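You operate a simulated robot arm through the tools that you are given. There is no shell and no other tool. Be economical: measure what you need, move in short steps, check, and stop when the job is done.

Carry out the task below with a simulated two-armed robot. There is one attempt and no reset: what you move stays moved.

TASK
Take the purple jug and leave it on the worktop by the spoon pot.
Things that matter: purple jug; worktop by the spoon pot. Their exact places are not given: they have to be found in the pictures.

The check looks at the end state, three seconds after you hand in, the way a careful person would. Anything else that was tipped, shoved, dropped, spilled or broken makes it a failure.

THE ROBOT
Two 7-joint arms with two-finger parallel grippers on one trunk, on a base that drives. Base frame: it is fixed to the floor where the robot stands at the start and does not move with it; the origin is under the middle of the robot, x ahead of it, y to its left, z up. Readings come in mm, rad, newtons and seconds.
The left shoulder is at the start at [60, 143, 551], the right one opposite. With the tool pointing down near the work surface each hand reaches from about 100 to 700 mm from the robot's upright axis, wherever it stands, measured 20 degrees to its own side. Places, roughly: worktop by the spoon pot [600, 3200, 900]. Payload 1.57 kg a hand.
Tool frame (each hand has its own): the origin (TCP) lies between the finger pads and is the grasp point; the fingertips stand 30 mm ahead of it; z points along the fingers, y is the line along which they close. The gripper opens to 110 mm. The fingers are 24 mm wide and 12 mm thick; the gripper's body (48 by 112 mm) begins 78 mm behind the TCP.
Orientation is told as [roll, pitch, yaw] about the base's x, y, z axes, in that order, counted from this pose: with the fingers straight down and closing along the base's y, the tool's x points along the base's -x, its y along +y and its z along -z.

THE INTERFACE
- The arms move only by the tool step_arm. It takes "left_commands", "right_commands" or both (then of equal length, played together; a hand with none holds still); each is a list of rows, each an object of numbers (a shift or turn left out is 0, a gripper value left out holds the last): "dx", "dy", "dz": the shift along the base's x, y, z in mm; "wx", "wy", "wz": the turn, a rotation vector about the base's x, y, z in rad; "grip": the finger opening in mm, from 0 to 110. In form: [{"dx": .., "dy": .., "dz": .., "wx": .., "wy": .., "wz": .., "grip": ..}, ...]. A call has 1 to 10 rows; each row shifts and turns the commanded pose from where the row before left it. Rows are played at 5 a second. More than 50 mm and 0.15 rad between two rows, or a gripper value outside its range, and nothing of the call is played. Where a pose cannot be reached the arm comes as near as it can. A force on the tool above 40 N (or 10 N above the force at the start of the call, whichever is more), or a blocked arm, ends the call early, and 0.2 s more pass. The fingers move at their own pace (about 45 mm/s each) and stop on an object; they squeeze with about 23 N. The grip force told is the motor's: it shows also when the fingers shut on nothing. Time passes only in rows, and 0.2 s behind the last, so rows that do not move let the fingers close. The reply holds the time, the measured pose of the TCP, the force on the tool along the base axes, the opening and the grip force, in the units named above and with some noise, and new pictures: "views" is both (left out), scene, wrist or none (wrist: the cameras of the hands that moved).
- Cameras (640 x 400 px; columns grow to the right, rows downward): "scene" is now at [38.4, -2.2, 1148]; the picture's right is [-0.04, -1.00, 0.00], its down [-0.87, 0.03, -0.50] and it looks along [0.50, -0.02, -0.87] (base axes); focal length 257 px, centre (320, 200). "left" rides on the left gripper at [70, -16, -141] in its tool frame; the picture's right is [0.23, 0.97, 0.00], its down [-0.86, 0.20, -0.48] and it looks along [-0.47, 0.11, 0.88] (tool axes); focal length 222 px, centre (320, 200). "right" rides on the right gripper at [70, 16, -141] in its tool frame; the picture's right is [-0.23, 0.97, 0.00], its down [-0.85, -0.20, -0.48] and it looks along [-0.47, -0.11, 0.88] (tool axes); focal length 222 px, centre (320, 200).
- raise_lower(by): slides the trunk up (or, below 0, down) by that many mm; the arms and the scene camera ride with it, the base frame stays. It gives what a move gives, with no picture.
- steer(legs): drives the robot by 1 to 6 legs, each [ahead, left, turn to the left] in mm, mm and rad, along the robot's own axes; the way and the turn of a leg run together, so that a leg with both is an arc; at most 1500 mm and 3.142 rad a leg. The arms and the cameras ride along, it lands a little off, and it stops where it bumps. It gives what a move gives, and a new picture of the scene camera.
- head_to(pan, tilt): turns the head with the scene camera to pan (to the left, within 1.501 rad either way) and tilt (down, from -0.506 to 1.204), counted from straight ahead of the robot. It gives what a move gives, and a new picture of the scene camera.
- probe_pixels(camera, pixels): for up to 12 pixels [column, row] of the newest picture of that camera ("zoom" is the newest enlarged one), the place [x, y, z] in the base frame of the surface seen there, good to about 3 mm. The clock stands still meanwhile.
- enlarge(camera, box): a new picture of the part [left, top, right, bottom] of that camera's present view, enlarged. The clock stands still meanwhile.
- job_done(): hands the job in; it is judged then, once.

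Keep the steps short. Do not move on a guess: measure, check each grasp and each placing, and mend mistakes. In all there are 80 turns and 170 pictures (those below and enlarged ones count). Leave the grippers open and the arms clear of the work at the hand-in unless told otherwise, and finish with a single line.

The tools are called after ">>>" by a JSON object that holds its "fn" and its "kwargs". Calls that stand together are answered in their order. step_arm: Moves the arms, as the interface text tells. Its arguments: {"type":"object","properties":{"left_commands":{"type":"array","items":{"type":"object","properties":{"dx":{"type":"number"},"dy":{"type":"number"},"dz":{"type":"number"},"wx":{"type":"number"},"wy":{"type":"number"},"wz":{"type":"number"},"grip":{"type":"number"}}}},"right_commands":{"type":"array","items":{"type":"object","properties":{"dx":{"type":"number"},"dy":{"type":"number"},"dz":{"type":"number"},"wx":{"type":"number"},"wy":{"type":"number"},"wz":{"type":"number"},"grip":{"type":"number"}}}},"views":{"type":"string","enum":["both","scene","wrist","none"]}},"required":[]} The other tools are called the same way: raise_lower (by) slides the trunk up or down; steer (legs) drives the base; head_to (pan, tilt) turns the head that bears the scene camera; probe_pixels (camera, pixels) gives the place of the surface under pixels of a picture; enlarge (camera, box) takes an enlarged picture of a part of a camera's view; job_done () hands the job in.

At the start:

```text
t: 0.0
left_position: [346.5, 179.5, 445.3]
left_tool_rot: [-0.001, 0.0, -0.001]
left_ft_force: [0.0, 0.2, 0.1]
left_width: 109.8
left_gripper_force: 0.0
right_position: [440.3, -136.4, 488.5]
right_tool_rot: [0.0, 0.001, 0.0]
right_ft_force: [-0.3, 0.4, 0.3]
right_width: 109.8
right_gripper_force: 0.1
trunk travel left (down, up): [-150.0, 440.0]
robot x, y, heading: [1.2, -1.2, 0.002]
head pan, tilt: [-0.04, 1.049]
```

scene: 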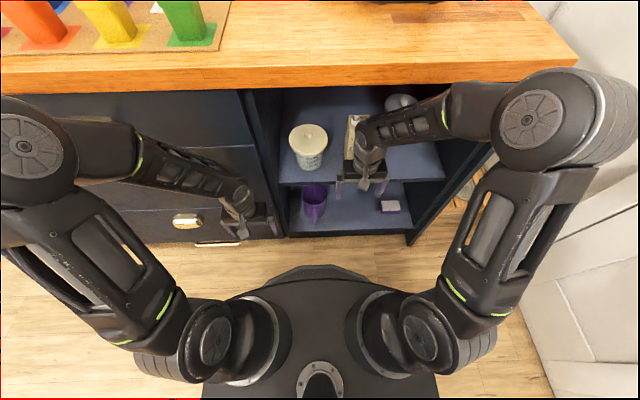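
right: 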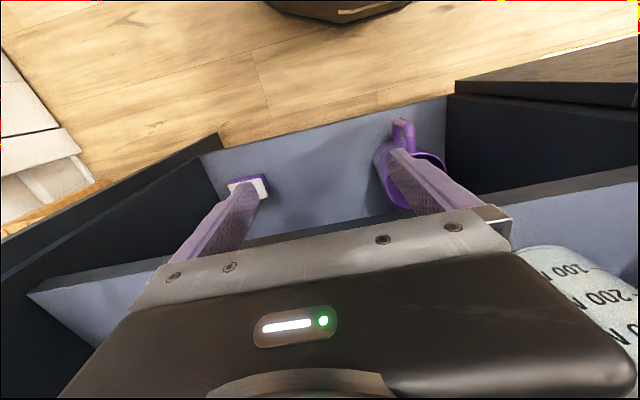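
left: 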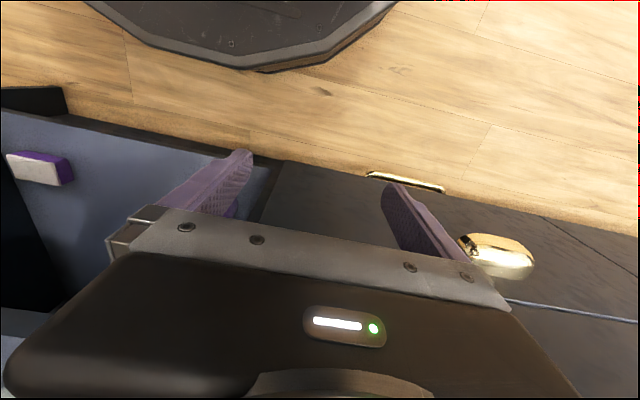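

The purple jug seems to be at about (314,200) in the scene picture, on the low shelf of the open cupboard. I'll enlarge that part and measure it.

>>> {"fn": "enlarge", "kwargs": {"camera": "scene", "box": [240, 80, 460, 250]}}

>>> {"fn": "probe_pixels", "kwargs": {"camera": "scene", "pixels": [[314, 190], [314, 212], [308, 138], [345, 222], [390, 206], [300, 183], [435, 178], [265, 80], [290, 235], [407, 233], [250, 100], [400, 101]]}}

>>> {"fn": "enlarge", "kwargs": {"camera": "right", "box": [200, 80, 520, 280]}}

```text
2.35 times, centred on (350, 165) of scene
```

zoom: 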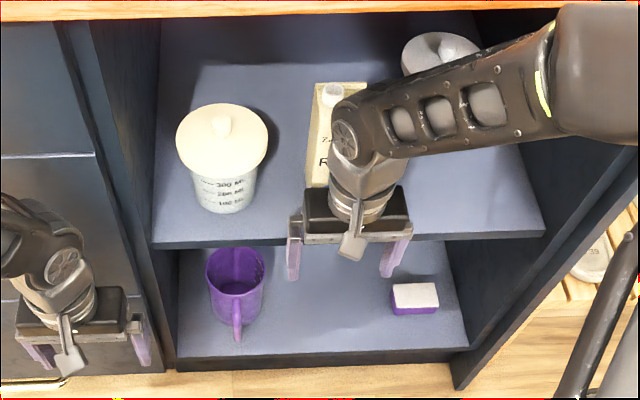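

```text
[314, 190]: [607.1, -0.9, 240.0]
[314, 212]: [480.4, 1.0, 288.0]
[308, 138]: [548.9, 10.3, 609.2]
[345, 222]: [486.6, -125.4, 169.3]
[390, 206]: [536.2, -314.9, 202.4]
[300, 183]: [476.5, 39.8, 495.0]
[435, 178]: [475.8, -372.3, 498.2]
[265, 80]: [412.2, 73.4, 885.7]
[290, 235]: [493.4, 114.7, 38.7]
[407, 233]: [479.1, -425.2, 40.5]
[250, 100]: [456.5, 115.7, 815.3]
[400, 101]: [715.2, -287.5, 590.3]
```

```text
2.00 times, centred on (360, 180) of right
```

zoom: 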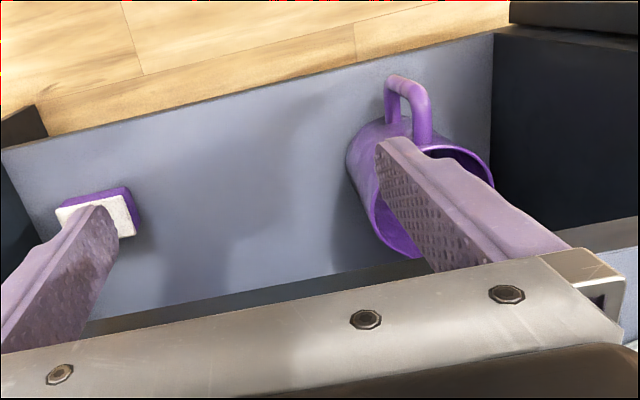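

I'll measure the jug through the enlarged right-hand view: rim, handle and shelf beside it.

>>> {"fn": "probe_pixels", "kwargs": {"camera": "zoom", "pixels": [[398, 78], [390, 100], [422, 110], [415, 140], [353, 150], [365, 185], [480, 165], [425, 150], [385, 235], [410, 255], [300, 200], [460, 100]]}}

>>> {"fn": "probe_pixels", "kwargs": {"camera": "scene", "pixels": [[316, 222], [316, 213], [315, 206], [306, 206], [325, 204], [303, 190], [327, 190], [304, 200], [328, 198], [314, 186], [313, 209], [283, 225]]}}

```text
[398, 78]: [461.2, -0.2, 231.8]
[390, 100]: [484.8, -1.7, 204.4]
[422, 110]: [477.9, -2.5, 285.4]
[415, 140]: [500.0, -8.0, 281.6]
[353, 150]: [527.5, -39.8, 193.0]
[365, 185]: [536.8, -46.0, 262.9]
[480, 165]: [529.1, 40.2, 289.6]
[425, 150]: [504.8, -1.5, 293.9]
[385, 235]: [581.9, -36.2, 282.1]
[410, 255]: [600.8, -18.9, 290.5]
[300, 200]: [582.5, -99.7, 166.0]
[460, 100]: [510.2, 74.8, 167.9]
```

```text
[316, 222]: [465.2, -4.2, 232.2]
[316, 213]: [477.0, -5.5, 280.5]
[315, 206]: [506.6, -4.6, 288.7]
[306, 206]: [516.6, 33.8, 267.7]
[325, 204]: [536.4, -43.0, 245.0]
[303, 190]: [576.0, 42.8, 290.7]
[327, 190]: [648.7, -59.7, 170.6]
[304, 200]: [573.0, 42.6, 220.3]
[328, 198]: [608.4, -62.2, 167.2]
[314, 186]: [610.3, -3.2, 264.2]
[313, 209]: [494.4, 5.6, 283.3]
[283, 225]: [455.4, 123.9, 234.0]
```

The jug body is centred near (555,-2), about 95 mm across, with its rim at z≈292 and its base at 168. The handle points at the robot, x 461–505. Before grasping I'll look left to find the spoon pot.

>>> {"fn": "head_to", "kwargs": {"pan": 1.2, "tilt": 0.3}}

```text
t: 1.4
left_position: [346.9, 179.7, 445.2]
left_tool_rot: [0.001, 0.0, 0.0]
left_ft_force: [-0.4, -0.6, -0.6]
left_width: 110.0
left_gripper_force: 0.2
right_position: [440.5, -135.4, 489.1]
right_tool_rot: [0.001, 0.0, -0.001]
right_ft_force: [-0.2, 0.8, 0.5]
right_width: 110.0
right_gripper_force: 0.1
trunk travel left (down, up): [-150.0, 440.0]
robot x, y, heading: [2.6, -1.9, 0.0]
head pan, tilt: [1.201, 0.3]
```

scene: 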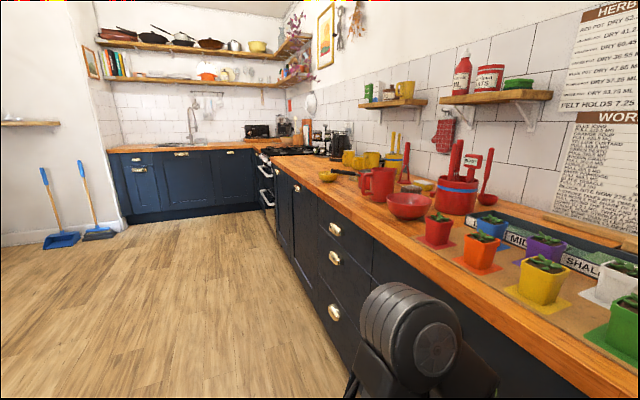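

There are several pots with spoons along the counter, so I'll enlarge and measure them.

>>> {"fn": "enlarge", "kwargs": {"camera": "scene", "box": [230, 90, 390, 190]}}

>>> {"fn": "enlarge", "kwargs": {"camera": "scene", "box": [320, 100, 520, 225]}}

>>> {"fn": "probe_pixels", "kwargs": {"camera": "scene", "pixels": [[457, 200], [395, 162], [376, 180], [410, 205], [308, 130], [285, 128], [346, 158], [370, 158], [328, 177], [330, 155], [300, 150], [255, 130]]}}

```text
4.00 times, centred on (310, 140) of scene
```

zoom: 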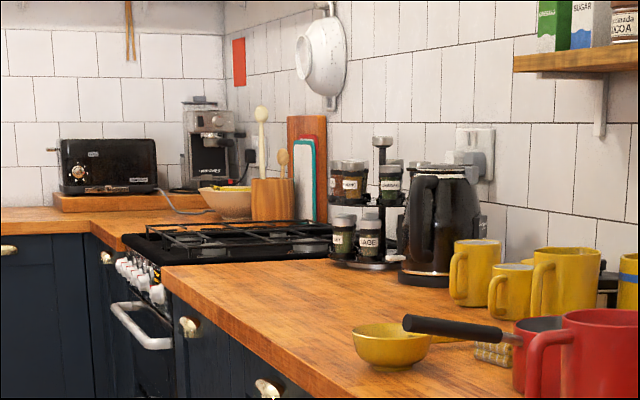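

```text
3.20 times, centred on (420, 162) of scene
```

zoom: 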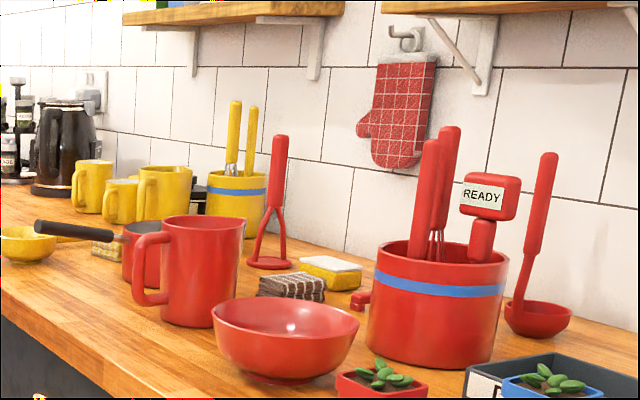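

```text
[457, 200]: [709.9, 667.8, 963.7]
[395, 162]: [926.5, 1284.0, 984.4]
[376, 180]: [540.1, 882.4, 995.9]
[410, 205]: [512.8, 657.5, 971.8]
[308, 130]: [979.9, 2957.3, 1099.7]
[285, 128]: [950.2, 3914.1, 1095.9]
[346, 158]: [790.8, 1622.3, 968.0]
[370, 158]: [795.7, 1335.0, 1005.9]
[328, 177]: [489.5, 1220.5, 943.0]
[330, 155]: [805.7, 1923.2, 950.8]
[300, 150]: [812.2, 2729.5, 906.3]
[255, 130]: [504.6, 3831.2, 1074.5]
```

The spoon pot is the wooden one in the far corner beyond the hob. I'll measure it again when I'm closer. Now I'll back off so the left hand has room to turn level, and point the head ahead again.

>>> {"fn": "steer", "kwargs": {"legs": [[-250, 0, 0]]}}

>>> {"fn": "raise_lower", "kwargs": {"by": -100}}

>>> {"fn": "head_to", "kwargs": {"pan": 0, "tilt": 0.8}}

```text
t: 3.3
left_position: [94.8, 180.5, 445.7]
left_tool_rot: [0.0, 0.001, 0.004]
left_ft_force: [-0.6, 0.3, -0.7]
left_width: 110.1
left_gripper_force: 0.1
right_position: [190.9, -133.6, 488.7]
right_tool_rot: [0.001, 0.0, 0.003]
right_ft_force: [-1.0, 0.3, -0.6]
right_width: 110.3
right_gripper_force: 0.0
trunk travel left (down, up): [-150.0, 440.0]
robot x, y, heading: [-252.6, 3.1, 0.002]
head pan, tilt: [1.201, 0.3]
```

scene: 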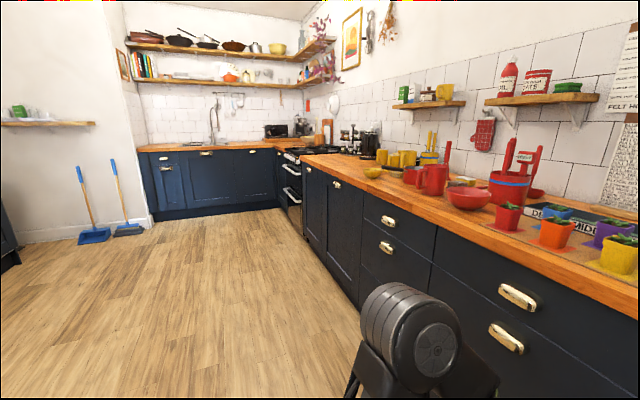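

```text
t: 4.6
left_position: [95.2, 179.4, 346.5]
left_tool_rot: [-0.002, -0.001, 0.003]
left_ft_force: [0.2, -0.3, 0.7]
left_width: 110.1
left_gripper_force: 0.1
right_position: [190.9, -134.0, 389.0]
right_tool_rot: [0.001, 0.0, 0.002]
right_ft_force: [-0.1, 0.2, 0.0]
right_width: 109.8
right_gripper_force: 0.1
trunk travel left (down, up): [-50.0, 540.0]
robot x, y, heading: [-249.1, 1.5, 0.004]
head pan, tilt: [1.201, 0.3]
```

```text
t: 6.0
left_position: [95.6, 181.1, 346.6]
left_tool_rot: [0.002, 0.002, 0.003]
left_ft_force: [0.4, -0.5, -0.2]
left_width: 109.9
left_gripper_force: 0.1
right_position: [190.0, -135.1, 388.1]
right_tool_rot: [0.001, -0.002, 0.004]
right_ft_force: [-0.3, 0.5, -0.6]
right_width: 110.1
right_gripper_force: 0.1
trunk travel left (down, up): [-50.0, 540.0]
robot x, y, heading: [-254.6, -1.0, 0.002]
head pan, tilt: [0.0, 0.799]
```

scene: 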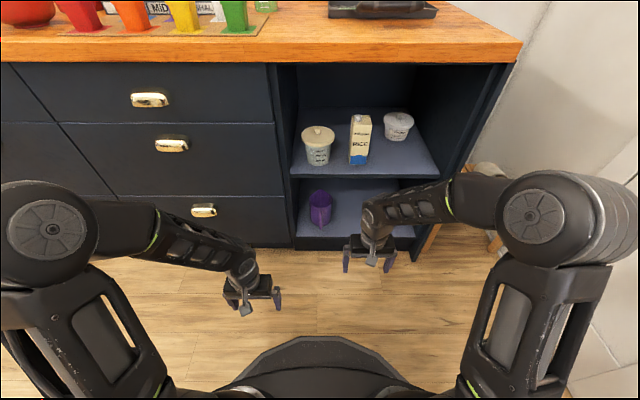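

Now I'll turn the left hand nearly level (15° nose-down) while moving it forward, and draw the right hand back and aside.

>>> {"fn": "step_arm", "kwargs": {"left_commands": [{"dx": 25, "wy": -0.131}, {"dx": 25, "wy": -0.131}, {"dx": 25, "wy": -0.131}, {"dx": 25, "wy": -0.131}, {"dx": 25, "wy": -0.131}, {"dx": 25, "wy": -0.131}, {"dx": 25, "wy": -0.131}, {"dx": 25, "wy": -0.131}, {"dx": 25, "wy": -0.131}, {"dx": 25, "wy": -0.13}], "right_commands": [{"dx": -10, "dy": -8}, {"dx": -10, "dy": -8}, {"dx": -10, "dy": -8}, {"dx": -10, "dy": -8}, {"dx": -10, "dy": -8}, {"dx": -10, "dy": -8}, {"dx": -10, "dy": -8}, {"dx": -10, "dy": -8}, {"dx": -10, "dy": -8}, {"dx": -10, "dy": -8}], "views": "scene"}}

```text
t: 8.2
left_position: [306.7, 186.9, 400.1]
left_tool_rot: [-0.024, -1.042, -0.042]
left_ft_force: [0.0, 0.5, 1.5]
left_width: 109.9
left_gripper_force: 0.0
left hand out of reach, approached as far as the arm can: row 8, 9, 10
right_position: [89.6, -214.6, 388.1]
right_tool_rot: [0.0, 0.001, 0.004]
right_ft_force: [-0.1, -0.5, -0.3]
right_width: 110.0
right_gripper_force: 0.1
trunk travel left (down, up): [-50.0, 540.0]
robot x, y, heading: [-247.1, -1.6, 0.003]
head pan, tilt: [0.0, 0.799]
```

scene: 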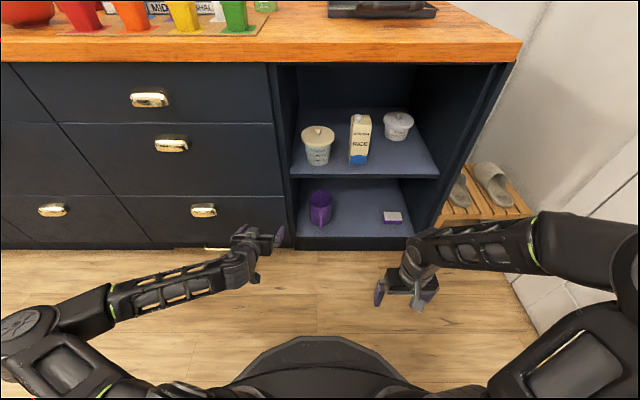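

The arm couldn't turn past pitch −1.04. A grasp about 38° below level (pitch −0.9) still suits the jug body: TCP (543,-2,262), with the palm clear of the handle. I'll lower the trunk the remaining 50 mm and bring the hand to that tilt in front of the jug.

>>> {"fn": "raise_lower", "kwargs": {"by": -50}}

>>> {"fn": "step_arm", "kwargs": {"left_commands": [{"dy": -30, "wy": 0.08}, {"dy": -30, "wy": 0.08}, {"dy": -30, "wy": 0.08}, {"dy": -30, "wy": 0.08}, {"dy": -30, "wy": 0.08}, {"dy": -30}]}}

```text
t: 9.1
left_position: [306.4, 185.9, 348.8]
left_tool_rot: [-0.025, -1.041, -0.043]
left_ft_force: [-0.4, 0.8, -0.1]
left_width: 110.0
left_gripper_force: 0.0
right_position: [89.6, -213.0, 338.0]
right_tool_rot: [-0.001, -0.001, 0.002]
right_ft_force: [-0.6, -0.3, -0.4]
right_width: 110.0
right_gripper_force: 0.1
trunk travel left (down, up): [0.0, 590.0]
robot x, y, heading: [-250.4, 1.7, -0.001]
head pan, tilt: [0.0, 0.799]
```

```text
t: 10.5
left_position: [306.1, 5.6, 349.4]
left_tool_rot: [-0.048, -0.642, -0.024]
left_ft_force: [0.3, -0.2, -0.2]
left_width: 110.1
left_gripper_force: 0.0
right_position: [91.6, -215.6, 338.2]
right_tool_rot: [0.0, 0.0, 0.004]
right_ft_force: [-0.5, 0.8, 0.4]
right_width: 110.1
right_gripper_force: 0.0
trunk travel left (down, up): [0.0, 590.0]
robot x, y, heading: [-249.8, -0.5, 0.006]
head pan, tilt: [0.0, 0.799]
```

scene: 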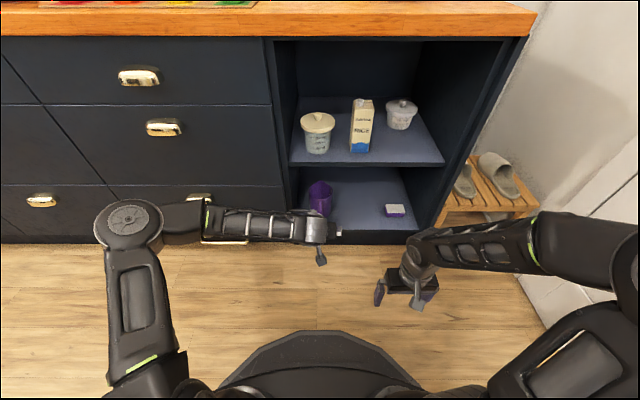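
left: 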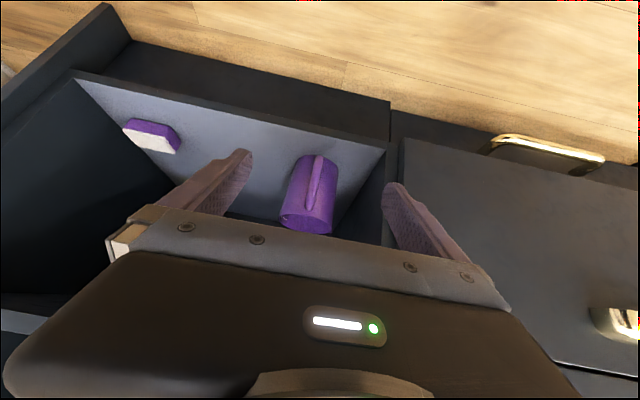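

The next command starts from the measured pose, good. I'll lower to z 262, pitch to −0.9 and correct the small roll and yaw.

>>> {"fn": "step_arm", "kwargs": {"left_commands": [{"dy": -2, "dz": -29, "wx": 0.012, "wy": -0.09, "wz": 0.017}, {"dy": -3, "dz": -29, "wx": 0.013, "wy": -0.09, "wz": 0.018}, {"dy": -3, "dz": -29, "wx": 0.013, "wy": -0.08, "wz": 0.018}]}}

```text
t: 11.3
left_position: [307.2, -2.4, 261.1]
left_tool_rot: [0.013, -0.904, -0.014]
left_ft_force: [-0.5, -0.5, -0.5]
left_width: 109.9
left_gripper_force: 0.1
right_position: [90.5, -214.4, 338.9]
right_tool_rot: [-0.001, 0.0, 0.004]
right_ft_force: [-0.7, -0.4, 0.4]
right_width: 110.1
right_gripper_force: 0.0
trunk travel left (down, up): [0.0, 590.0]
robot x, y, heading: [-250.0, -3.9, 0.008]
head pan, tilt: [0.0, 0.799]
```

scene: 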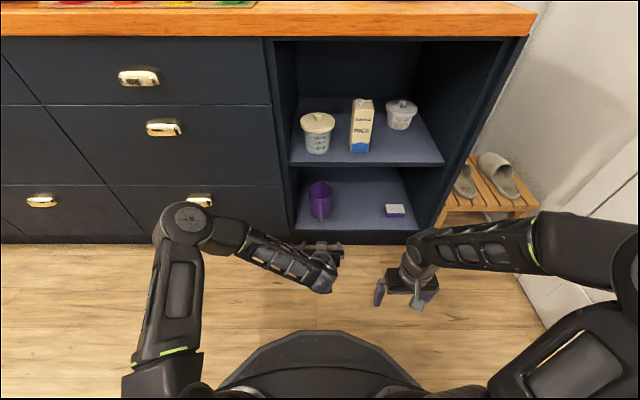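
left: 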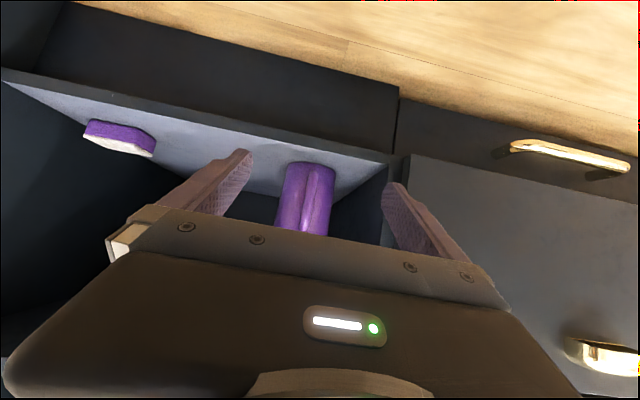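

The hand lines up with the jug. Before driving in I'll check how far forward the elbow sticks out relative to the drawer front, and re-measure the jug.

>>> {"fn": "probe_pixels", "kwargs": {"camera": "scene", "pixels": [[188, 206], [240, 228], [203, 200], [321, 190], [311, 188], [331, 188], [321, 212], [321, 182], [300, 215], [140, 210], [311, 200], [330, 200]]}}

>>> {"fn": "enlarge", "kwargs": {"camera": "scene", "box": [240, 140, 400, 240]}}

```text
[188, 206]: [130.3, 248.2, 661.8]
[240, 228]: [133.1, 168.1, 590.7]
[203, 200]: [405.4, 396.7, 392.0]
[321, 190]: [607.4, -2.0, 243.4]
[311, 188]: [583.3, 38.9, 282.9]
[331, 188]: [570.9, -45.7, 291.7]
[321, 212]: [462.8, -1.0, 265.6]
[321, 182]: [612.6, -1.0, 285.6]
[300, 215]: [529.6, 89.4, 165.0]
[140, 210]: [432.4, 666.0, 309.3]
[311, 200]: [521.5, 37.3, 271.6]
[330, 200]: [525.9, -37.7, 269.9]
```

```text
4.00 times, centred on (320, 190) of scene
```

zoom: 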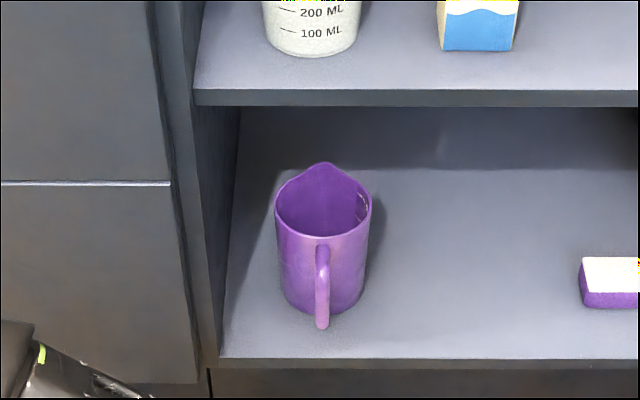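

>>> {"fn": "probe_pixels", "kwargs": {"camera": "zoom", "pixels": [[278, 208], [369, 208], [284, 225], [363, 226], [280, 240], [365, 245], [290, 232], [357, 235], [322, 325], [322, 250], [325, 165], [325, 238]]}}

>>> {"fn": "steer", "kwargs": {"legs": [[120, 0, 0]]}}

```text
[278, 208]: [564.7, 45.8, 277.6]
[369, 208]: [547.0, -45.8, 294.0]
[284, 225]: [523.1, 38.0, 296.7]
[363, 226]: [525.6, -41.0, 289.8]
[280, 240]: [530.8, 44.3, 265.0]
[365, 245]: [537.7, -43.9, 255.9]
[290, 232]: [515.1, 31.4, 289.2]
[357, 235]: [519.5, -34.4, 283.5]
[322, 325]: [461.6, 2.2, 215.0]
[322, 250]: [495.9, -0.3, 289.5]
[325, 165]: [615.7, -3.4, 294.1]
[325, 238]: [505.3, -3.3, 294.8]
```

```text
t: 12.5
left_position: [426.2, -2.2, 261.0]
left_tool_rot: [0.014, -0.902, -0.017]
left_ft_force: [0.0, -0.2, -0.2]
left_width: 110.1
left_gripper_force: 0.1
right_position: [210.6, -214.5, 338.0]
right_tool_rot: [0.001, -0.001, 0.005]
right_ft_force: [-0.1, 0.2, 0.7]
right_width: 110.0
right_gripper_force: 0.0
trunk travel left (down, up): [0.0, 590.0]
robot x, y, heading: [-130.4, 1.0, 0.001]
head pan, tilt: [0.0, 0.799]
```

scene: 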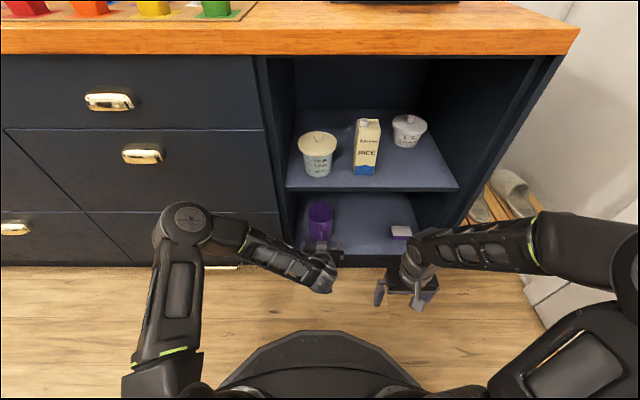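

The jug is centred at y≈0, about 92 mm wide, and its body runs from x≈505. I'll move forward 70 mm with a small centring shift, then check.

>>> {"fn": "step_arm", "kwargs": {"left_commands": [{"dx": 20, "dy": 2, "wz": 0.008}, {"dx": 25, "wz": 0.007}, {"dx": 25}], "views": "both"}}

>>> {"fn": "enlarge", "kwargs": {"camera": "left", "box": [160, 120, 480, 320]}}

```text
t: 13.3
left_position: [495.7, 0.6, 260.8]
left_tool_rot: [0.013, -0.9, -0.002]
left_ft_force: [0.1, 0.3, -0.3]
left_width: 110.1
left_gripper_force: 0.0
right_position: [209.1, -214.2, 338.2]
right_tool_rot: [0.0, 0.001, 0.004]
right_ft_force: [1.0, 0.2, -0.2]
right_width: 109.9
right_gripper_force: 0.0
trunk travel left (down, up): [0.0, 590.0]
robot x, y, heading: [-132.6, 3.1, 0.001]
head pan, tilt: [0.0, 0.799]
```

scene: 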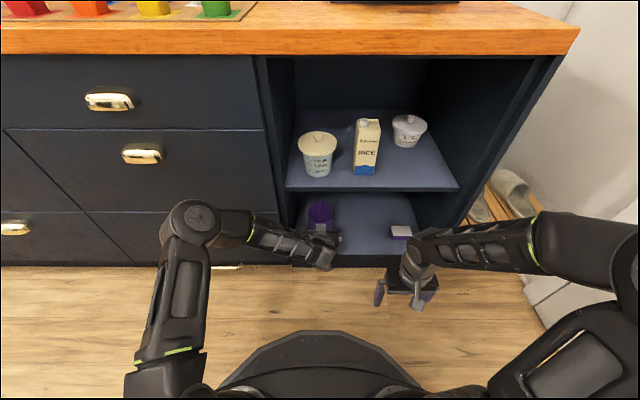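
left: 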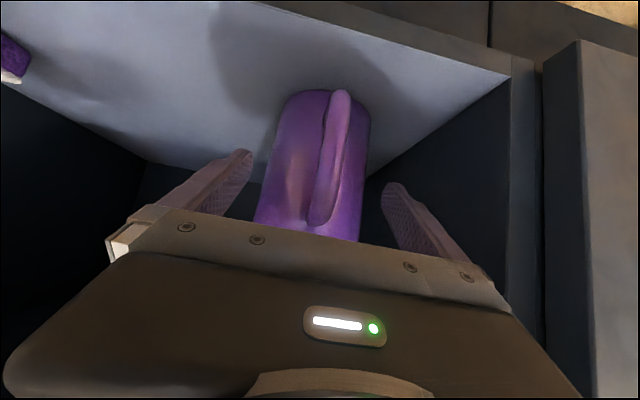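

```text
2.00 times, centred on (320, 220) of left
```

zoom: 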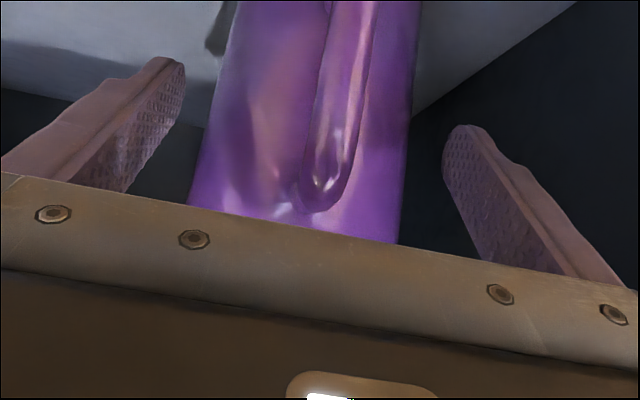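

The jug sits between the fingers with room on both sides. I'll go forward in short rows to x≈541.

>>> {"fn": "step_arm", "kwargs": {"left_commands": [{"dx": 12}, {"dx": 12}, {"dx": 12}, {"dx": 9}], "views": "wrist"}}

>>> {"fn": "enlarge", "kwargs": {"camera": "scene", "box": [260, 180, 388, 260]}}

```text
t: 14.3
left_position: [542.4, 0.3, 260.3]
left_tool_rot: [0.017, -0.899, -0.002]
left_ft_force: [-0.4, -0.2, -0.2]
left_width: 110.2
left_gripper_force: 0.2
right_position: [208.7, -214.0, 338.5]
right_tool_rot: [0.001, -0.001, 0.004]
right_ft_force: [-0.2, 0.0, -0.9]
right_width: 110.0
right_gripper_force: 0.0
trunk travel left (down, up): [0.0, 590.0]
robot x, y, heading: [-132.3, -1.1, 0.006]
head pan, tilt: [0.0, 0.799]
```

left: 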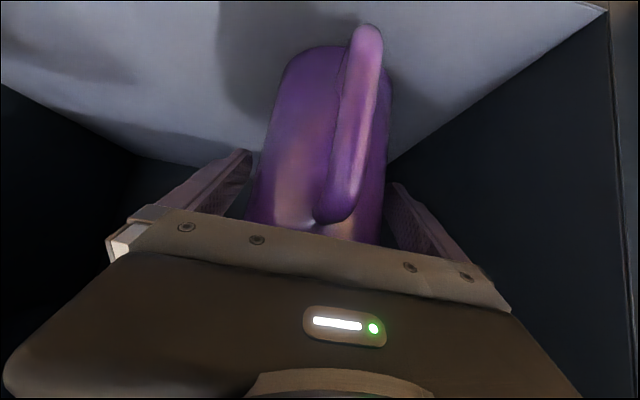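

```text
5.00 times, centred on (324, 220) of scene
```

zoom: 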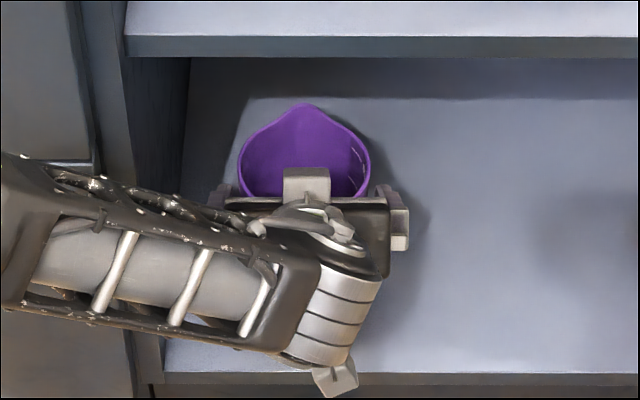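

The jug is straddled and nothing is touching it. I'll close the fingers.

>>> {"fn": "step_arm", "kwargs": {"left_commands": [{"grip": 80}, {"grip": 80}, {"grip": 80}, {"grip": 80}], "views": "wrist"}}

```text
t: 15.3
left_position: [541.3, 0.4, 261.0]
left_tool_rot: [0.016, -0.9, -0.001]
left_ft_force: [0.9, 0.0, -0.9]
left_width: 97.6
left_gripper_force: 23.4
right_position: [210.2, -214.0, 337.8]
right_tool_rot: [0.0, 0.0, 0.004]
right_ft_force: [-0.5, 0.3, -0.1]
right_width: 110.1
right_gripper_force: 0.0
trunk travel left (down, up): [0.0, 590.0]
robot x, y, heading: [-132.7, -1.7, 0.004]
head pan, tilt: [0.0, 0.799]
```

left: 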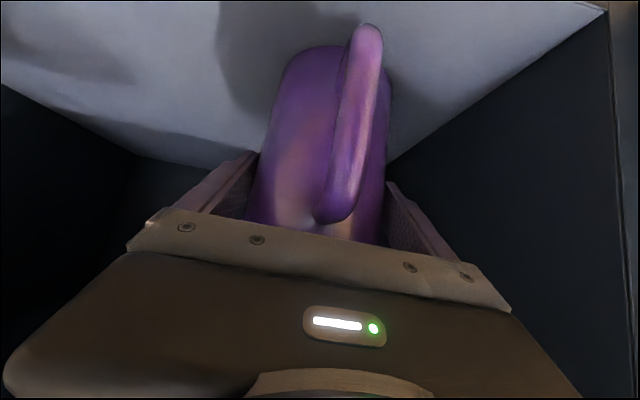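

The fingers stopped at 97.6 mm with 23 N, so they hold the body. I'll lift it 25 mm and check.

>>> {"fn": "step_arm", "kwargs": {"left_commands": [{"dz": 8}, {"dz": 8}, {"dz": 9}, {}], "views": "both"}}

```text
t: 16.3
left_position: [540.2, 0.3, 286.2]
left_tool_rot: [0.016, -0.9, -0.003]
left_ft_force: [0.5, -0.4, -2.5]
left_width: 97.7
left_gripper_force: 22.7
right_position: [208.3, -214.1, 339.7]
right_tool_rot: [0.002, 0.001, 0.006]
right_ft_force: [-0.5, -0.9, 0.0]
right_width: 110.3
right_gripper_force: 0.1
trunk travel left (down, up): [0.0, 590.0]
robot x, y, heading: [-132.8, 0.8, 0.007]
head pan, tilt: [0.0, 0.799]
```

scene: 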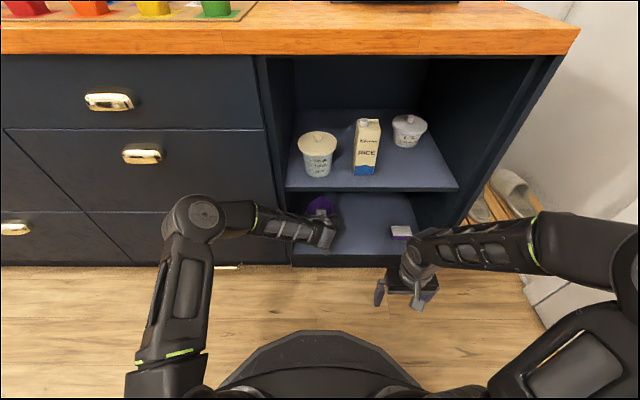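
left: 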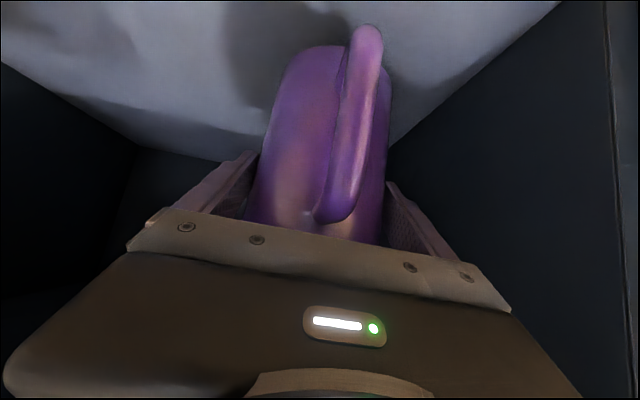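

The jug came up level and is held (about 2.5 N of weight). I'll drive straight back, clear of the cupboard, then raise the trunk and look left.

>>> {"fn": "steer", "kwargs": {"legs": [[-500, 0, 0]]}}

>>> {"fn": "raise_lower", "kwargs": {"by": 590}}

>>> {"fn": "head_to", "kwargs": {"pan": 1.0, "tilt": 0.3}}

```text
t: 19.4
left_position: [41.5, 4.7, 284.4]
left_tool_rot: [0.017, -0.9, 0.003]
left_ft_force: [0.6, -0.4, -2.4]
left_width: 97.6
left_gripper_force: 22.9
right_position: [-288.3, -213.7, 338.9]
right_tool_rot: [0.001, 0.0, 0.014]
right_ft_force: [0.6, -0.4, -0.2]
right_width: 110.0
right_gripper_force: 0.1
trunk travel left (down, up): [0.0, 590.0]
robot x, y, heading: [-632.0, -1.0, 0.014]
head pan, tilt: [0.0, 0.799]
stopped in leg 1: the robot was blocked; the commanded pose is now the measured one
```

scene: 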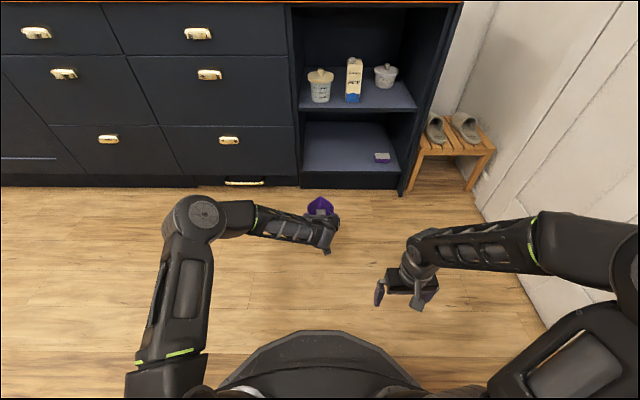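

```text
refused: 590 is not a number from -400 to 400
```

```text
t: 20.7
left_position: [42.3, 4.2, 285.9]
left_tool_rot: [0.015, -0.9, 0.006]
left_ft_force: [0.5, -0.2, -2.9]
left_width: 97.9
left_gripper_force: 22.8
right_position: [-288.1, -213.0, 339.0]
right_tool_rot: [0.0, 0.0, 0.012]
right_ft_force: [0.3, -0.2, 1.3]
right_width: 109.8
right_gripper_force: 0.0
trunk travel left (down, up): [0.0, 590.0]
robot x, y, heading: [-631.0, -2.2, 0.019]
head pan, tilt: [1.0, 0.3]
```

scene: 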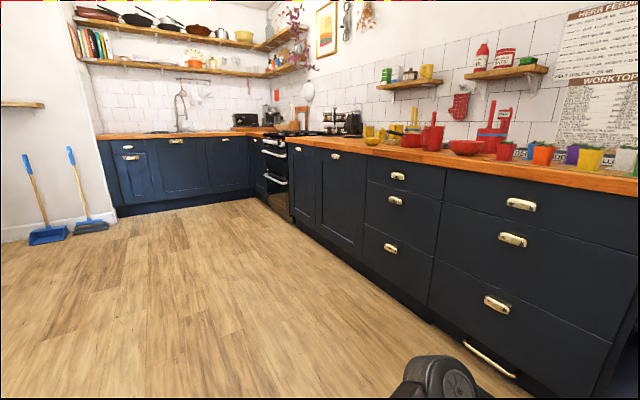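

It bumped something behind at the very end of that drive. I'll go forward 110 mm, raise the trunk in two moves, and look to the left and rear.

>>> {"fn": "steer", "kwargs": {"legs": [[110, 0, 0]]}}

>>> {"fn": "raise_lower", "kwargs": {"by": 400}}

>>> {"fn": "raise_lower", "kwargs": {"by": 190}}

>>> {"fn": "head_to", "kwargs": {"pan": 1.5, "tilt": 0.5}}

```text
t: 21.9
left_position: [152.1, 5.7, 286.2]
left_tool_rot: [0.016, -0.898, 0.002]
left_ft_force: [0.1, -0.4, -2.0]
left_width: 97.9
left_gripper_force: 23.4
right_position: [-177.4, -211.4, 339.3]
right_tool_rot: [-0.001, -0.001, 0.011]
right_ft_force: [0.1, 0.4, -0.2]
right_width: 110.1
right_gripper_force: 0.0
trunk travel left (down, up): [0.0, 590.0]
robot x, y, heading: [-517.4, -0.7, 0.016]
head pan, tilt: [1.0, 0.3]
```

scene: 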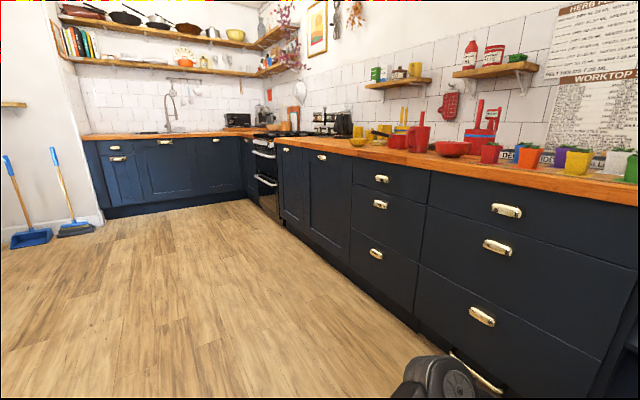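

```text
t: 25.8
left_position: [152.5, 5.3, 684.9]
left_tool_rot: [0.016, -0.899, 0.004]
left_ft_force: [-0.2, 0.6, -2.6]
left_width: 97.7
left_gripper_force: 22.5
right_position: [-177.3, -211.3, 738.7]
right_tool_rot: [-0.001, 0.0, 0.013]
right_ft_force: [0.2, -0.5, -0.4]
right_width: 110.2
right_gripper_force: 0.1
trunk travel left (down, up): [-400.0, 190.0]
robot x, y, heading: [-520.3, -1.5, 0.012]
head pan, tilt: [1.0, 0.3]
```

```text
t: 27.8
left_position: [152.6, 5.0, 875.0]
left_tool_rot: [0.017, -0.9, 0.004]
left_ft_force: [-0.1, 0.3, -2.4]
left_width: 97.8
left_gripper_force: 22.5
right_position: [-177.2, -211.6, 929.0]
right_tool_rot: [0.001, 0.001, 0.011]
right_ft_force: [0.2, -0.3, -0.1]
right_width: 109.9
right_gripper_force: 0.1
trunk travel left (down, up): [-590.0, 0.0]
robot x, y, heading: [-521.2, -4.3, 0.015]
head pan, tilt: [1.0, 0.3]
```

```text
t: 28.8
left_position: [152.1, 6.9, 874.2]
left_tool_rot: [0.015, -0.898, 0.003]
left_ft_force: [-0.1, -0.3, -2.4]
left_width: 97.5
left_gripper_force: 22.5
right_position: [-178.1, -212.0, 927.9]
right_tool_rot: [0.002, 0.0, 0.012]
right_ft_force: [0.3, 0.4, 0.0]
right_width: 110.1
right_gripper_force: 0.1
trunk travel left (down, up): [-590.0, 0.0]
robot x, y, heading: [-523.7, -0.3, 0.014]
head pan, tilt: [1.499, 0.499]
```

scene: 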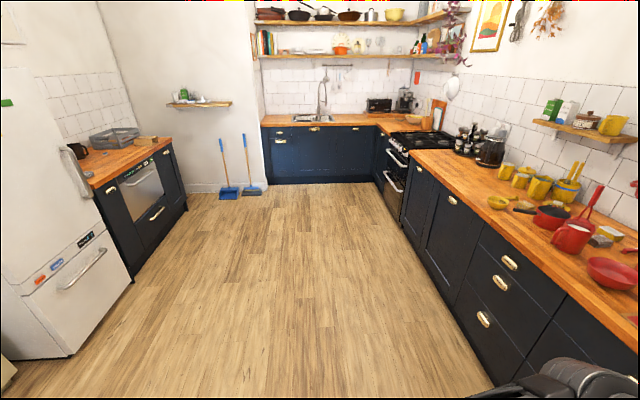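

From the raised head the whole kitchen is visible, and the way left is clear. I'll enlarge the far corner with the wooden spoon pot and measure it.

>>> {"fn": "enlarge", "kwargs": {"camera": "scene", "box": [350, 70, 510, 170]}}

>>> {"fn": "probe_pixels", "kwargs": {"camera": "zoom", "pixels": [[310, 202], [275, 200], [245, 205], [150, 205], [180, 250], [260, 230], [330, 230], [280, 270], [170, 275], [235, 335], [120, 225], [300, 215]]}}

```text
4.00 times, centred on (430, 120) of scene
```

zoom: 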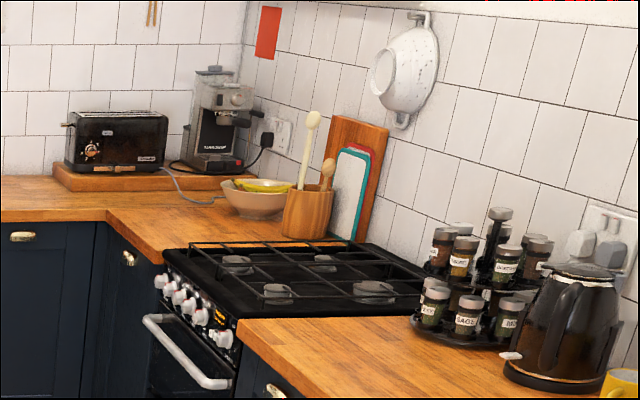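

```text
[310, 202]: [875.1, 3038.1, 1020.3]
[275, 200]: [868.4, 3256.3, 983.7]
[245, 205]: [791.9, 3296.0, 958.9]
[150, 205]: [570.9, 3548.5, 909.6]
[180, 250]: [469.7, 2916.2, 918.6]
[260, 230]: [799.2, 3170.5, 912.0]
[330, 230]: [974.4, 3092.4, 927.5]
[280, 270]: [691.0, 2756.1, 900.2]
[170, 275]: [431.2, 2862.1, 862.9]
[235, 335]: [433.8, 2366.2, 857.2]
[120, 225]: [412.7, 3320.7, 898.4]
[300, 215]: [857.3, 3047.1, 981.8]
```

The spoon pot stands at about (870,3060). There's clear worktop in front of it, z≈900, beyond the hob, around x 450–750, y 3000–3350. I'll check the obstacles on the other side of the corridor before driving.

>>> {"fn": "probe_pixels", "kwargs": {"camera": "scene", "pixels": [[60, 350], [75, 353], [132, 282], [110, 240], [187, 205], [230, 195], [250, 192], [290, 183], [400, 190], [330, 183], [389, 184], [10, 375]]}}

```text
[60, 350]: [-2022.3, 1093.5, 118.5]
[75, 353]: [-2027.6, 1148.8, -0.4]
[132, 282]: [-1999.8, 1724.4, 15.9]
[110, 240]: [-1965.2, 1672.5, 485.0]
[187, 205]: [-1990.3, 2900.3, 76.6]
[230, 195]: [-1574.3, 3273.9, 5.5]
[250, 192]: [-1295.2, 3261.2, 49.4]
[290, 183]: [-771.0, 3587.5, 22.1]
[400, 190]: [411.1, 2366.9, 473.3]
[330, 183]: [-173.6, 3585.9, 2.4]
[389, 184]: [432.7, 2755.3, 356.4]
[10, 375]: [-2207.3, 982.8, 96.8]
```

The corridor is wide. I'll go forward 50 mm, then left in two legs.

>>> {"fn": "steer", "kwargs": {"legs": [[50, 0, -0.014], [0, 1450, 0], [0, 1400, 0]]}}

>>> {"fn": "head_to", "kwargs": {"pan": 0.2, "tilt": 0.6}}

```text
t: 43.3
left_position: [227.3, 2893.7, 875.7]
left_tool_rot: [0.016, -0.9, -0.003]
left_ft_force: [0.3, -0.3, -2.2]
left_width: 97.5
left_gripper_force: 22.5
right_position: [-105.0, 2679.1, 927.9]
right_tool_rot: [-0.001, 0.001, 0.003]
right_ft_force: [-0.5, 1.1, 0.0]
right_width: 109.8
right_gripper_force: 0.0
trunk travel left (down, up): [-590.0, 0.0]
robot x, y, heading: [-445.9, 2894.3, 0.002]
head pan, tilt: [1.499, 0.499]
```

scene: 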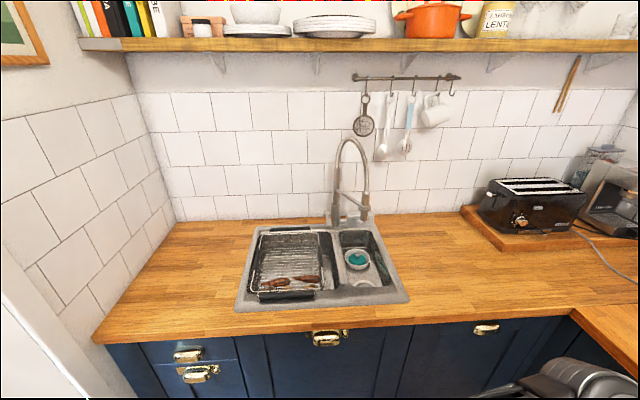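

```text
t: 44.7
left_position: [225.7, 2893.3, 874.4]
left_tool_rot: [0.016, -0.899, -0.005]
left_ft_force: [-0.2, 0.1, -2.7]
left_width: 97.8
left_gripper_force: 23.6
right_position: [-105.5, 2680.1, 929.2]
right_tool_rot: [0.0, 0.0, 0.004]
right_ft_force: [-0.5, -0.1, 0.0]
right_width: 109.8
right_gripper_force: 0.1
trunk travel left (down, up): [-590.0, 0.0]
robot x, y, heading: [-445.4, 2893.6, 0.004]
head pan, tilt: [0.201, 0.6]
```

scene: 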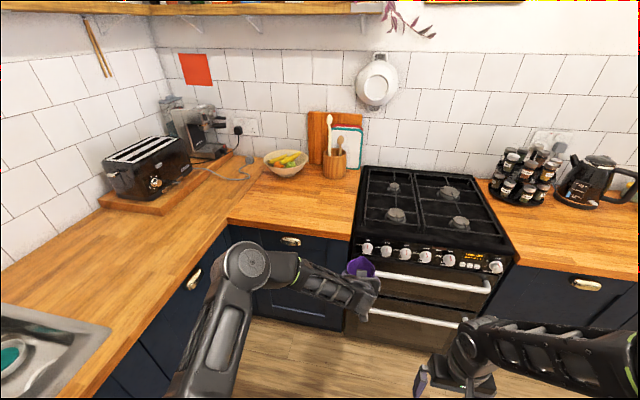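

There's a fine clear spot on the worktop in front of the spoon pot, around pixel (310,195). I'll measure it.

>>> {"fn": "probe_pixels", "kwargs": {"camera": "scene", "pixels": [[334, 165], [334, 176], [310, 195], [300, 215], [330, 210], [357, 200], [352, 232], [285, 175], [255, 195], [230, 215], [322, 185], [368, 248]]}}

>>> {"fn": "enlarge", "kwargs": {"camera": "scene", "box": [220, 120, 400, 320]}}

```text
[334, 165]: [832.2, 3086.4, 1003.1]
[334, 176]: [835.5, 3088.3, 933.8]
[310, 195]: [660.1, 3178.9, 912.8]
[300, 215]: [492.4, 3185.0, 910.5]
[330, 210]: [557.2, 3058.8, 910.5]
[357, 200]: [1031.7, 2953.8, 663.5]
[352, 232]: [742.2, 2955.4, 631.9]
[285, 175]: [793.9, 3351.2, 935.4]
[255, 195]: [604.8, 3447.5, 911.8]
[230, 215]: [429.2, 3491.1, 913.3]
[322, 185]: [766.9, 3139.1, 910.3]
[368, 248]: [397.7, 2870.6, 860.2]
```

```text
2.00 times, centred on (310, 220) of scene
```

zoom: 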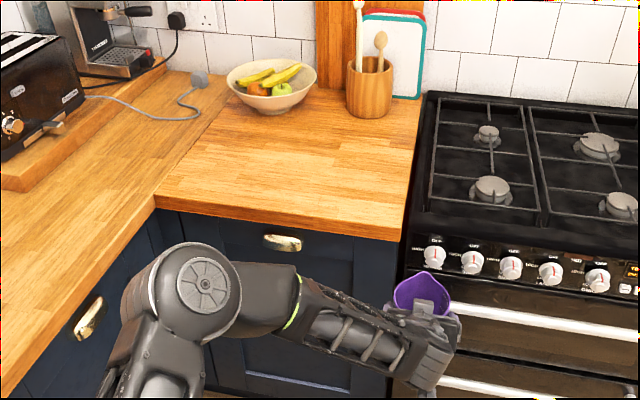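

The worktop is at z≈911. The pot is at about (870,3088) and the hob's edge is at y≈2965. I'll aim the jug at about (690,3115). First I'll raise the hand 190 mm, shift it 120 mm left, and check that the jug stays upright.

>>> {"fn": "step_arm", "kwargs": {"left_commands": [{"dz": 32, "dy": 20}, {"dz": 32, "dy": 20}, {"dz": 32, "dy": 20}, {"dz": 32, "dy": 20}, {"dz": 32, "dy": 20}, {"dz": 30, "dy": 20}], "views": "both"}}

```text
t: 46.1
left_position: [225.0, 3014.4, 1065.0]
left_tool_rot: [0.017, -0.899, -0.004]
left_ft_force: [0.6, 0.1, -2.5]
left_width: 97.5
left_gripper_force: 22.8
right_position: [-105.7, 2680.5, 928.8]
right_tool_rot: [-0.001, 0.0, 0.003]
right_ft_force: [0.1, 0.1, 0.6]
right_width: 110.2
right_gripper_force: 0.1
trunk travel left (down, up): [-590.0, 0.0]
robot x, y, heading: [-448.2, 2895.7, 0.007]
head pan, tilt: [0.201, 0.6]
```

scene: 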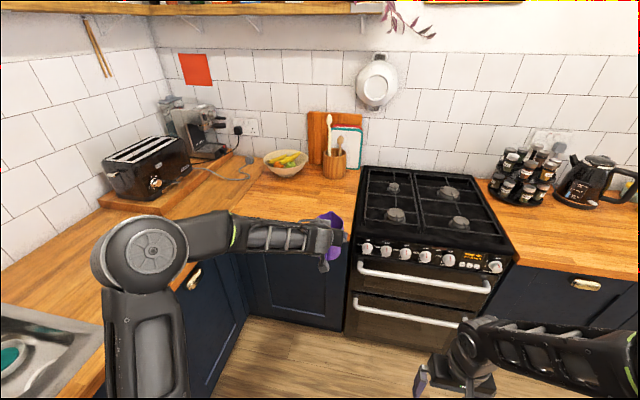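
left: 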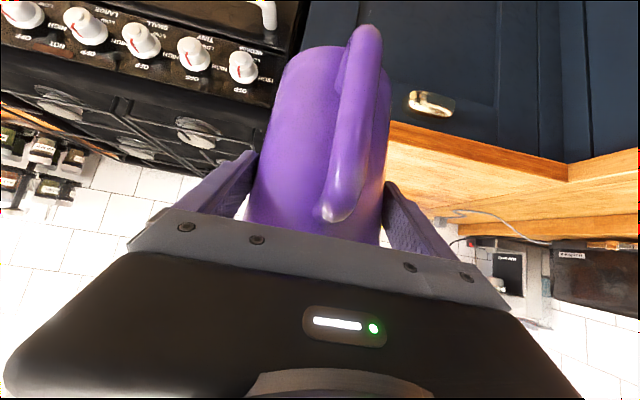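

The jug is upright and held. I'll raise the right hand so it stays clear of the hob, and check where the left elbow is.

>>> {"fn": "step_arm", "kwargs": {"right_commands": [{"dz": 40}, {"dz": 40}, {"dz": 40}, {"dz": 40}], "views": "scene"}}

>>> {"fn": "probe_pixels", "kwargs": {"camera": "scene", "pixels": [[150, 250], [105, 255], [190, 235], [165, 218], [334, 220], [450, 335]]}}

```text
t: 47.1
left_position: [225.3, 3014.5, 1063.7]
left_tool_rot: [0.017, -0.899, -0.003]
left_ft_force: [0.2, -0.3, -3.1]
left_width: 97.5
left_gripper_force: 22.6
right_position: [-106.0, 2679.6, 1088.3]
right_tool_rot: [0.001, 0.001, 0.004]
right_ft_force: [0.5, -1.1, -0.9]
right_width: 109.9
right_gripper_force: 0.1
trunk travel left (down, up): [-590.0, 0.0]
robot x, y, heading: [-452.6, 2892.7, 0.003]
head pan, tilt: [0.201, 0.6]
```

scene: 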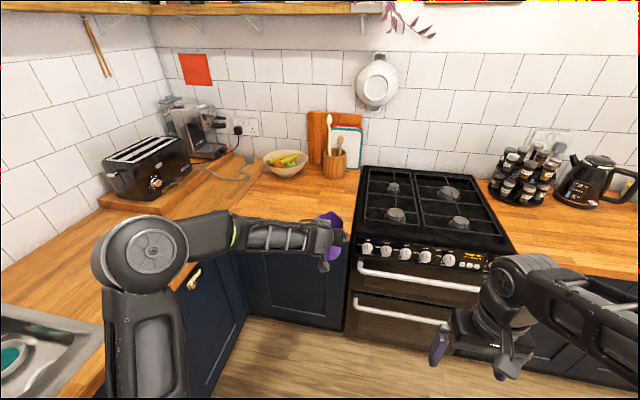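

```text
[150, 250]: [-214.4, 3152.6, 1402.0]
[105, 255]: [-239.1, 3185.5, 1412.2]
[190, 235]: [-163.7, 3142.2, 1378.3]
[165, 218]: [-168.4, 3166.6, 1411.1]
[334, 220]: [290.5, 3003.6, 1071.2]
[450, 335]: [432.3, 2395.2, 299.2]
```

All clear. Drive 100 mm left, then 420 mm ahead; the jug's base is at z≈971, 60 mm above the worktop.

>>> {"fn": "steer", "kwargs": {"legs": [[0, 100, 0], [420, 0, 0]]}}

```text
t: 50.5
left_position: [649.9, 3113.3, 1063.7]
left_tool_rot: [0.017, -0.898, -0.005]
left_ft_force: [0.1, -0.1, -2.2]
left_width: 97.7
left_gripper_force: 23.6
right_position: [318.6, 2779.7, 1086.5]
right_tool_rot: [-0.001, 0.001, 0.004]
right_ft_force: [-0.5, -0.6, 0.2]
right_width: 110.0
right_gripper_force: 0.1
trunk travel left (down, up): [-590.0, 0.0]
robot x, y, heading: [-17.4, 2997.6, 0.005]
head pan, tilt: [0.201, 0.6]
```

scene: 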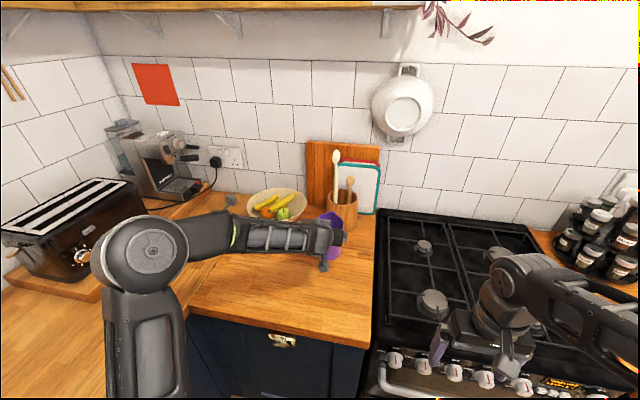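

The jug hangs over the worktop in front of the pot. I'll measure the pot, the surface under it and the jug's front.

>>> {"fn": "enlarge", "kwargs": {"camera": "scene", "box": [240, 150, 400, 300]}}

>>> {"fn": "probe_pixels", "kwargs": {"camera": "scene", "pixels": [[343, 225], [343, 210], [330, 280], [355, 250], [290, 275], [336, 215], [336, 240], [300, 262], [372, 300], [285, 215]]}}

```text
2.67 times, centred on (320, 225) of scene
```

zoom: 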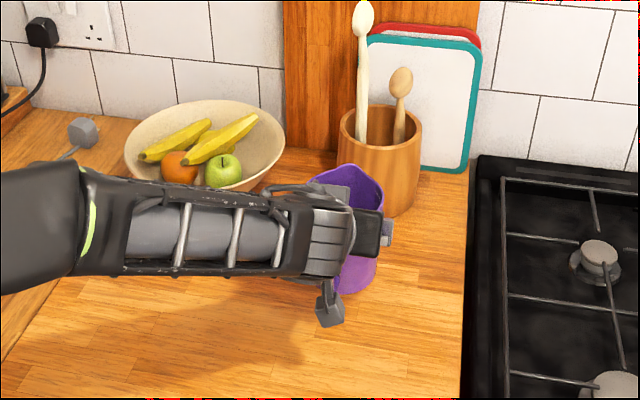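

```text
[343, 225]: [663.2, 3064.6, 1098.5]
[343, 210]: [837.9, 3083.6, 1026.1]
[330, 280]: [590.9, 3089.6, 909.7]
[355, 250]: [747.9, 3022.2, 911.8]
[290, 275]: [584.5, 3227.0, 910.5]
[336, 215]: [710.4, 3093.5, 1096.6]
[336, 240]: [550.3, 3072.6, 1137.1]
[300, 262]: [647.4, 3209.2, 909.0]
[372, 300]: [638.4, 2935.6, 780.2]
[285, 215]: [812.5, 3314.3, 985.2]
```

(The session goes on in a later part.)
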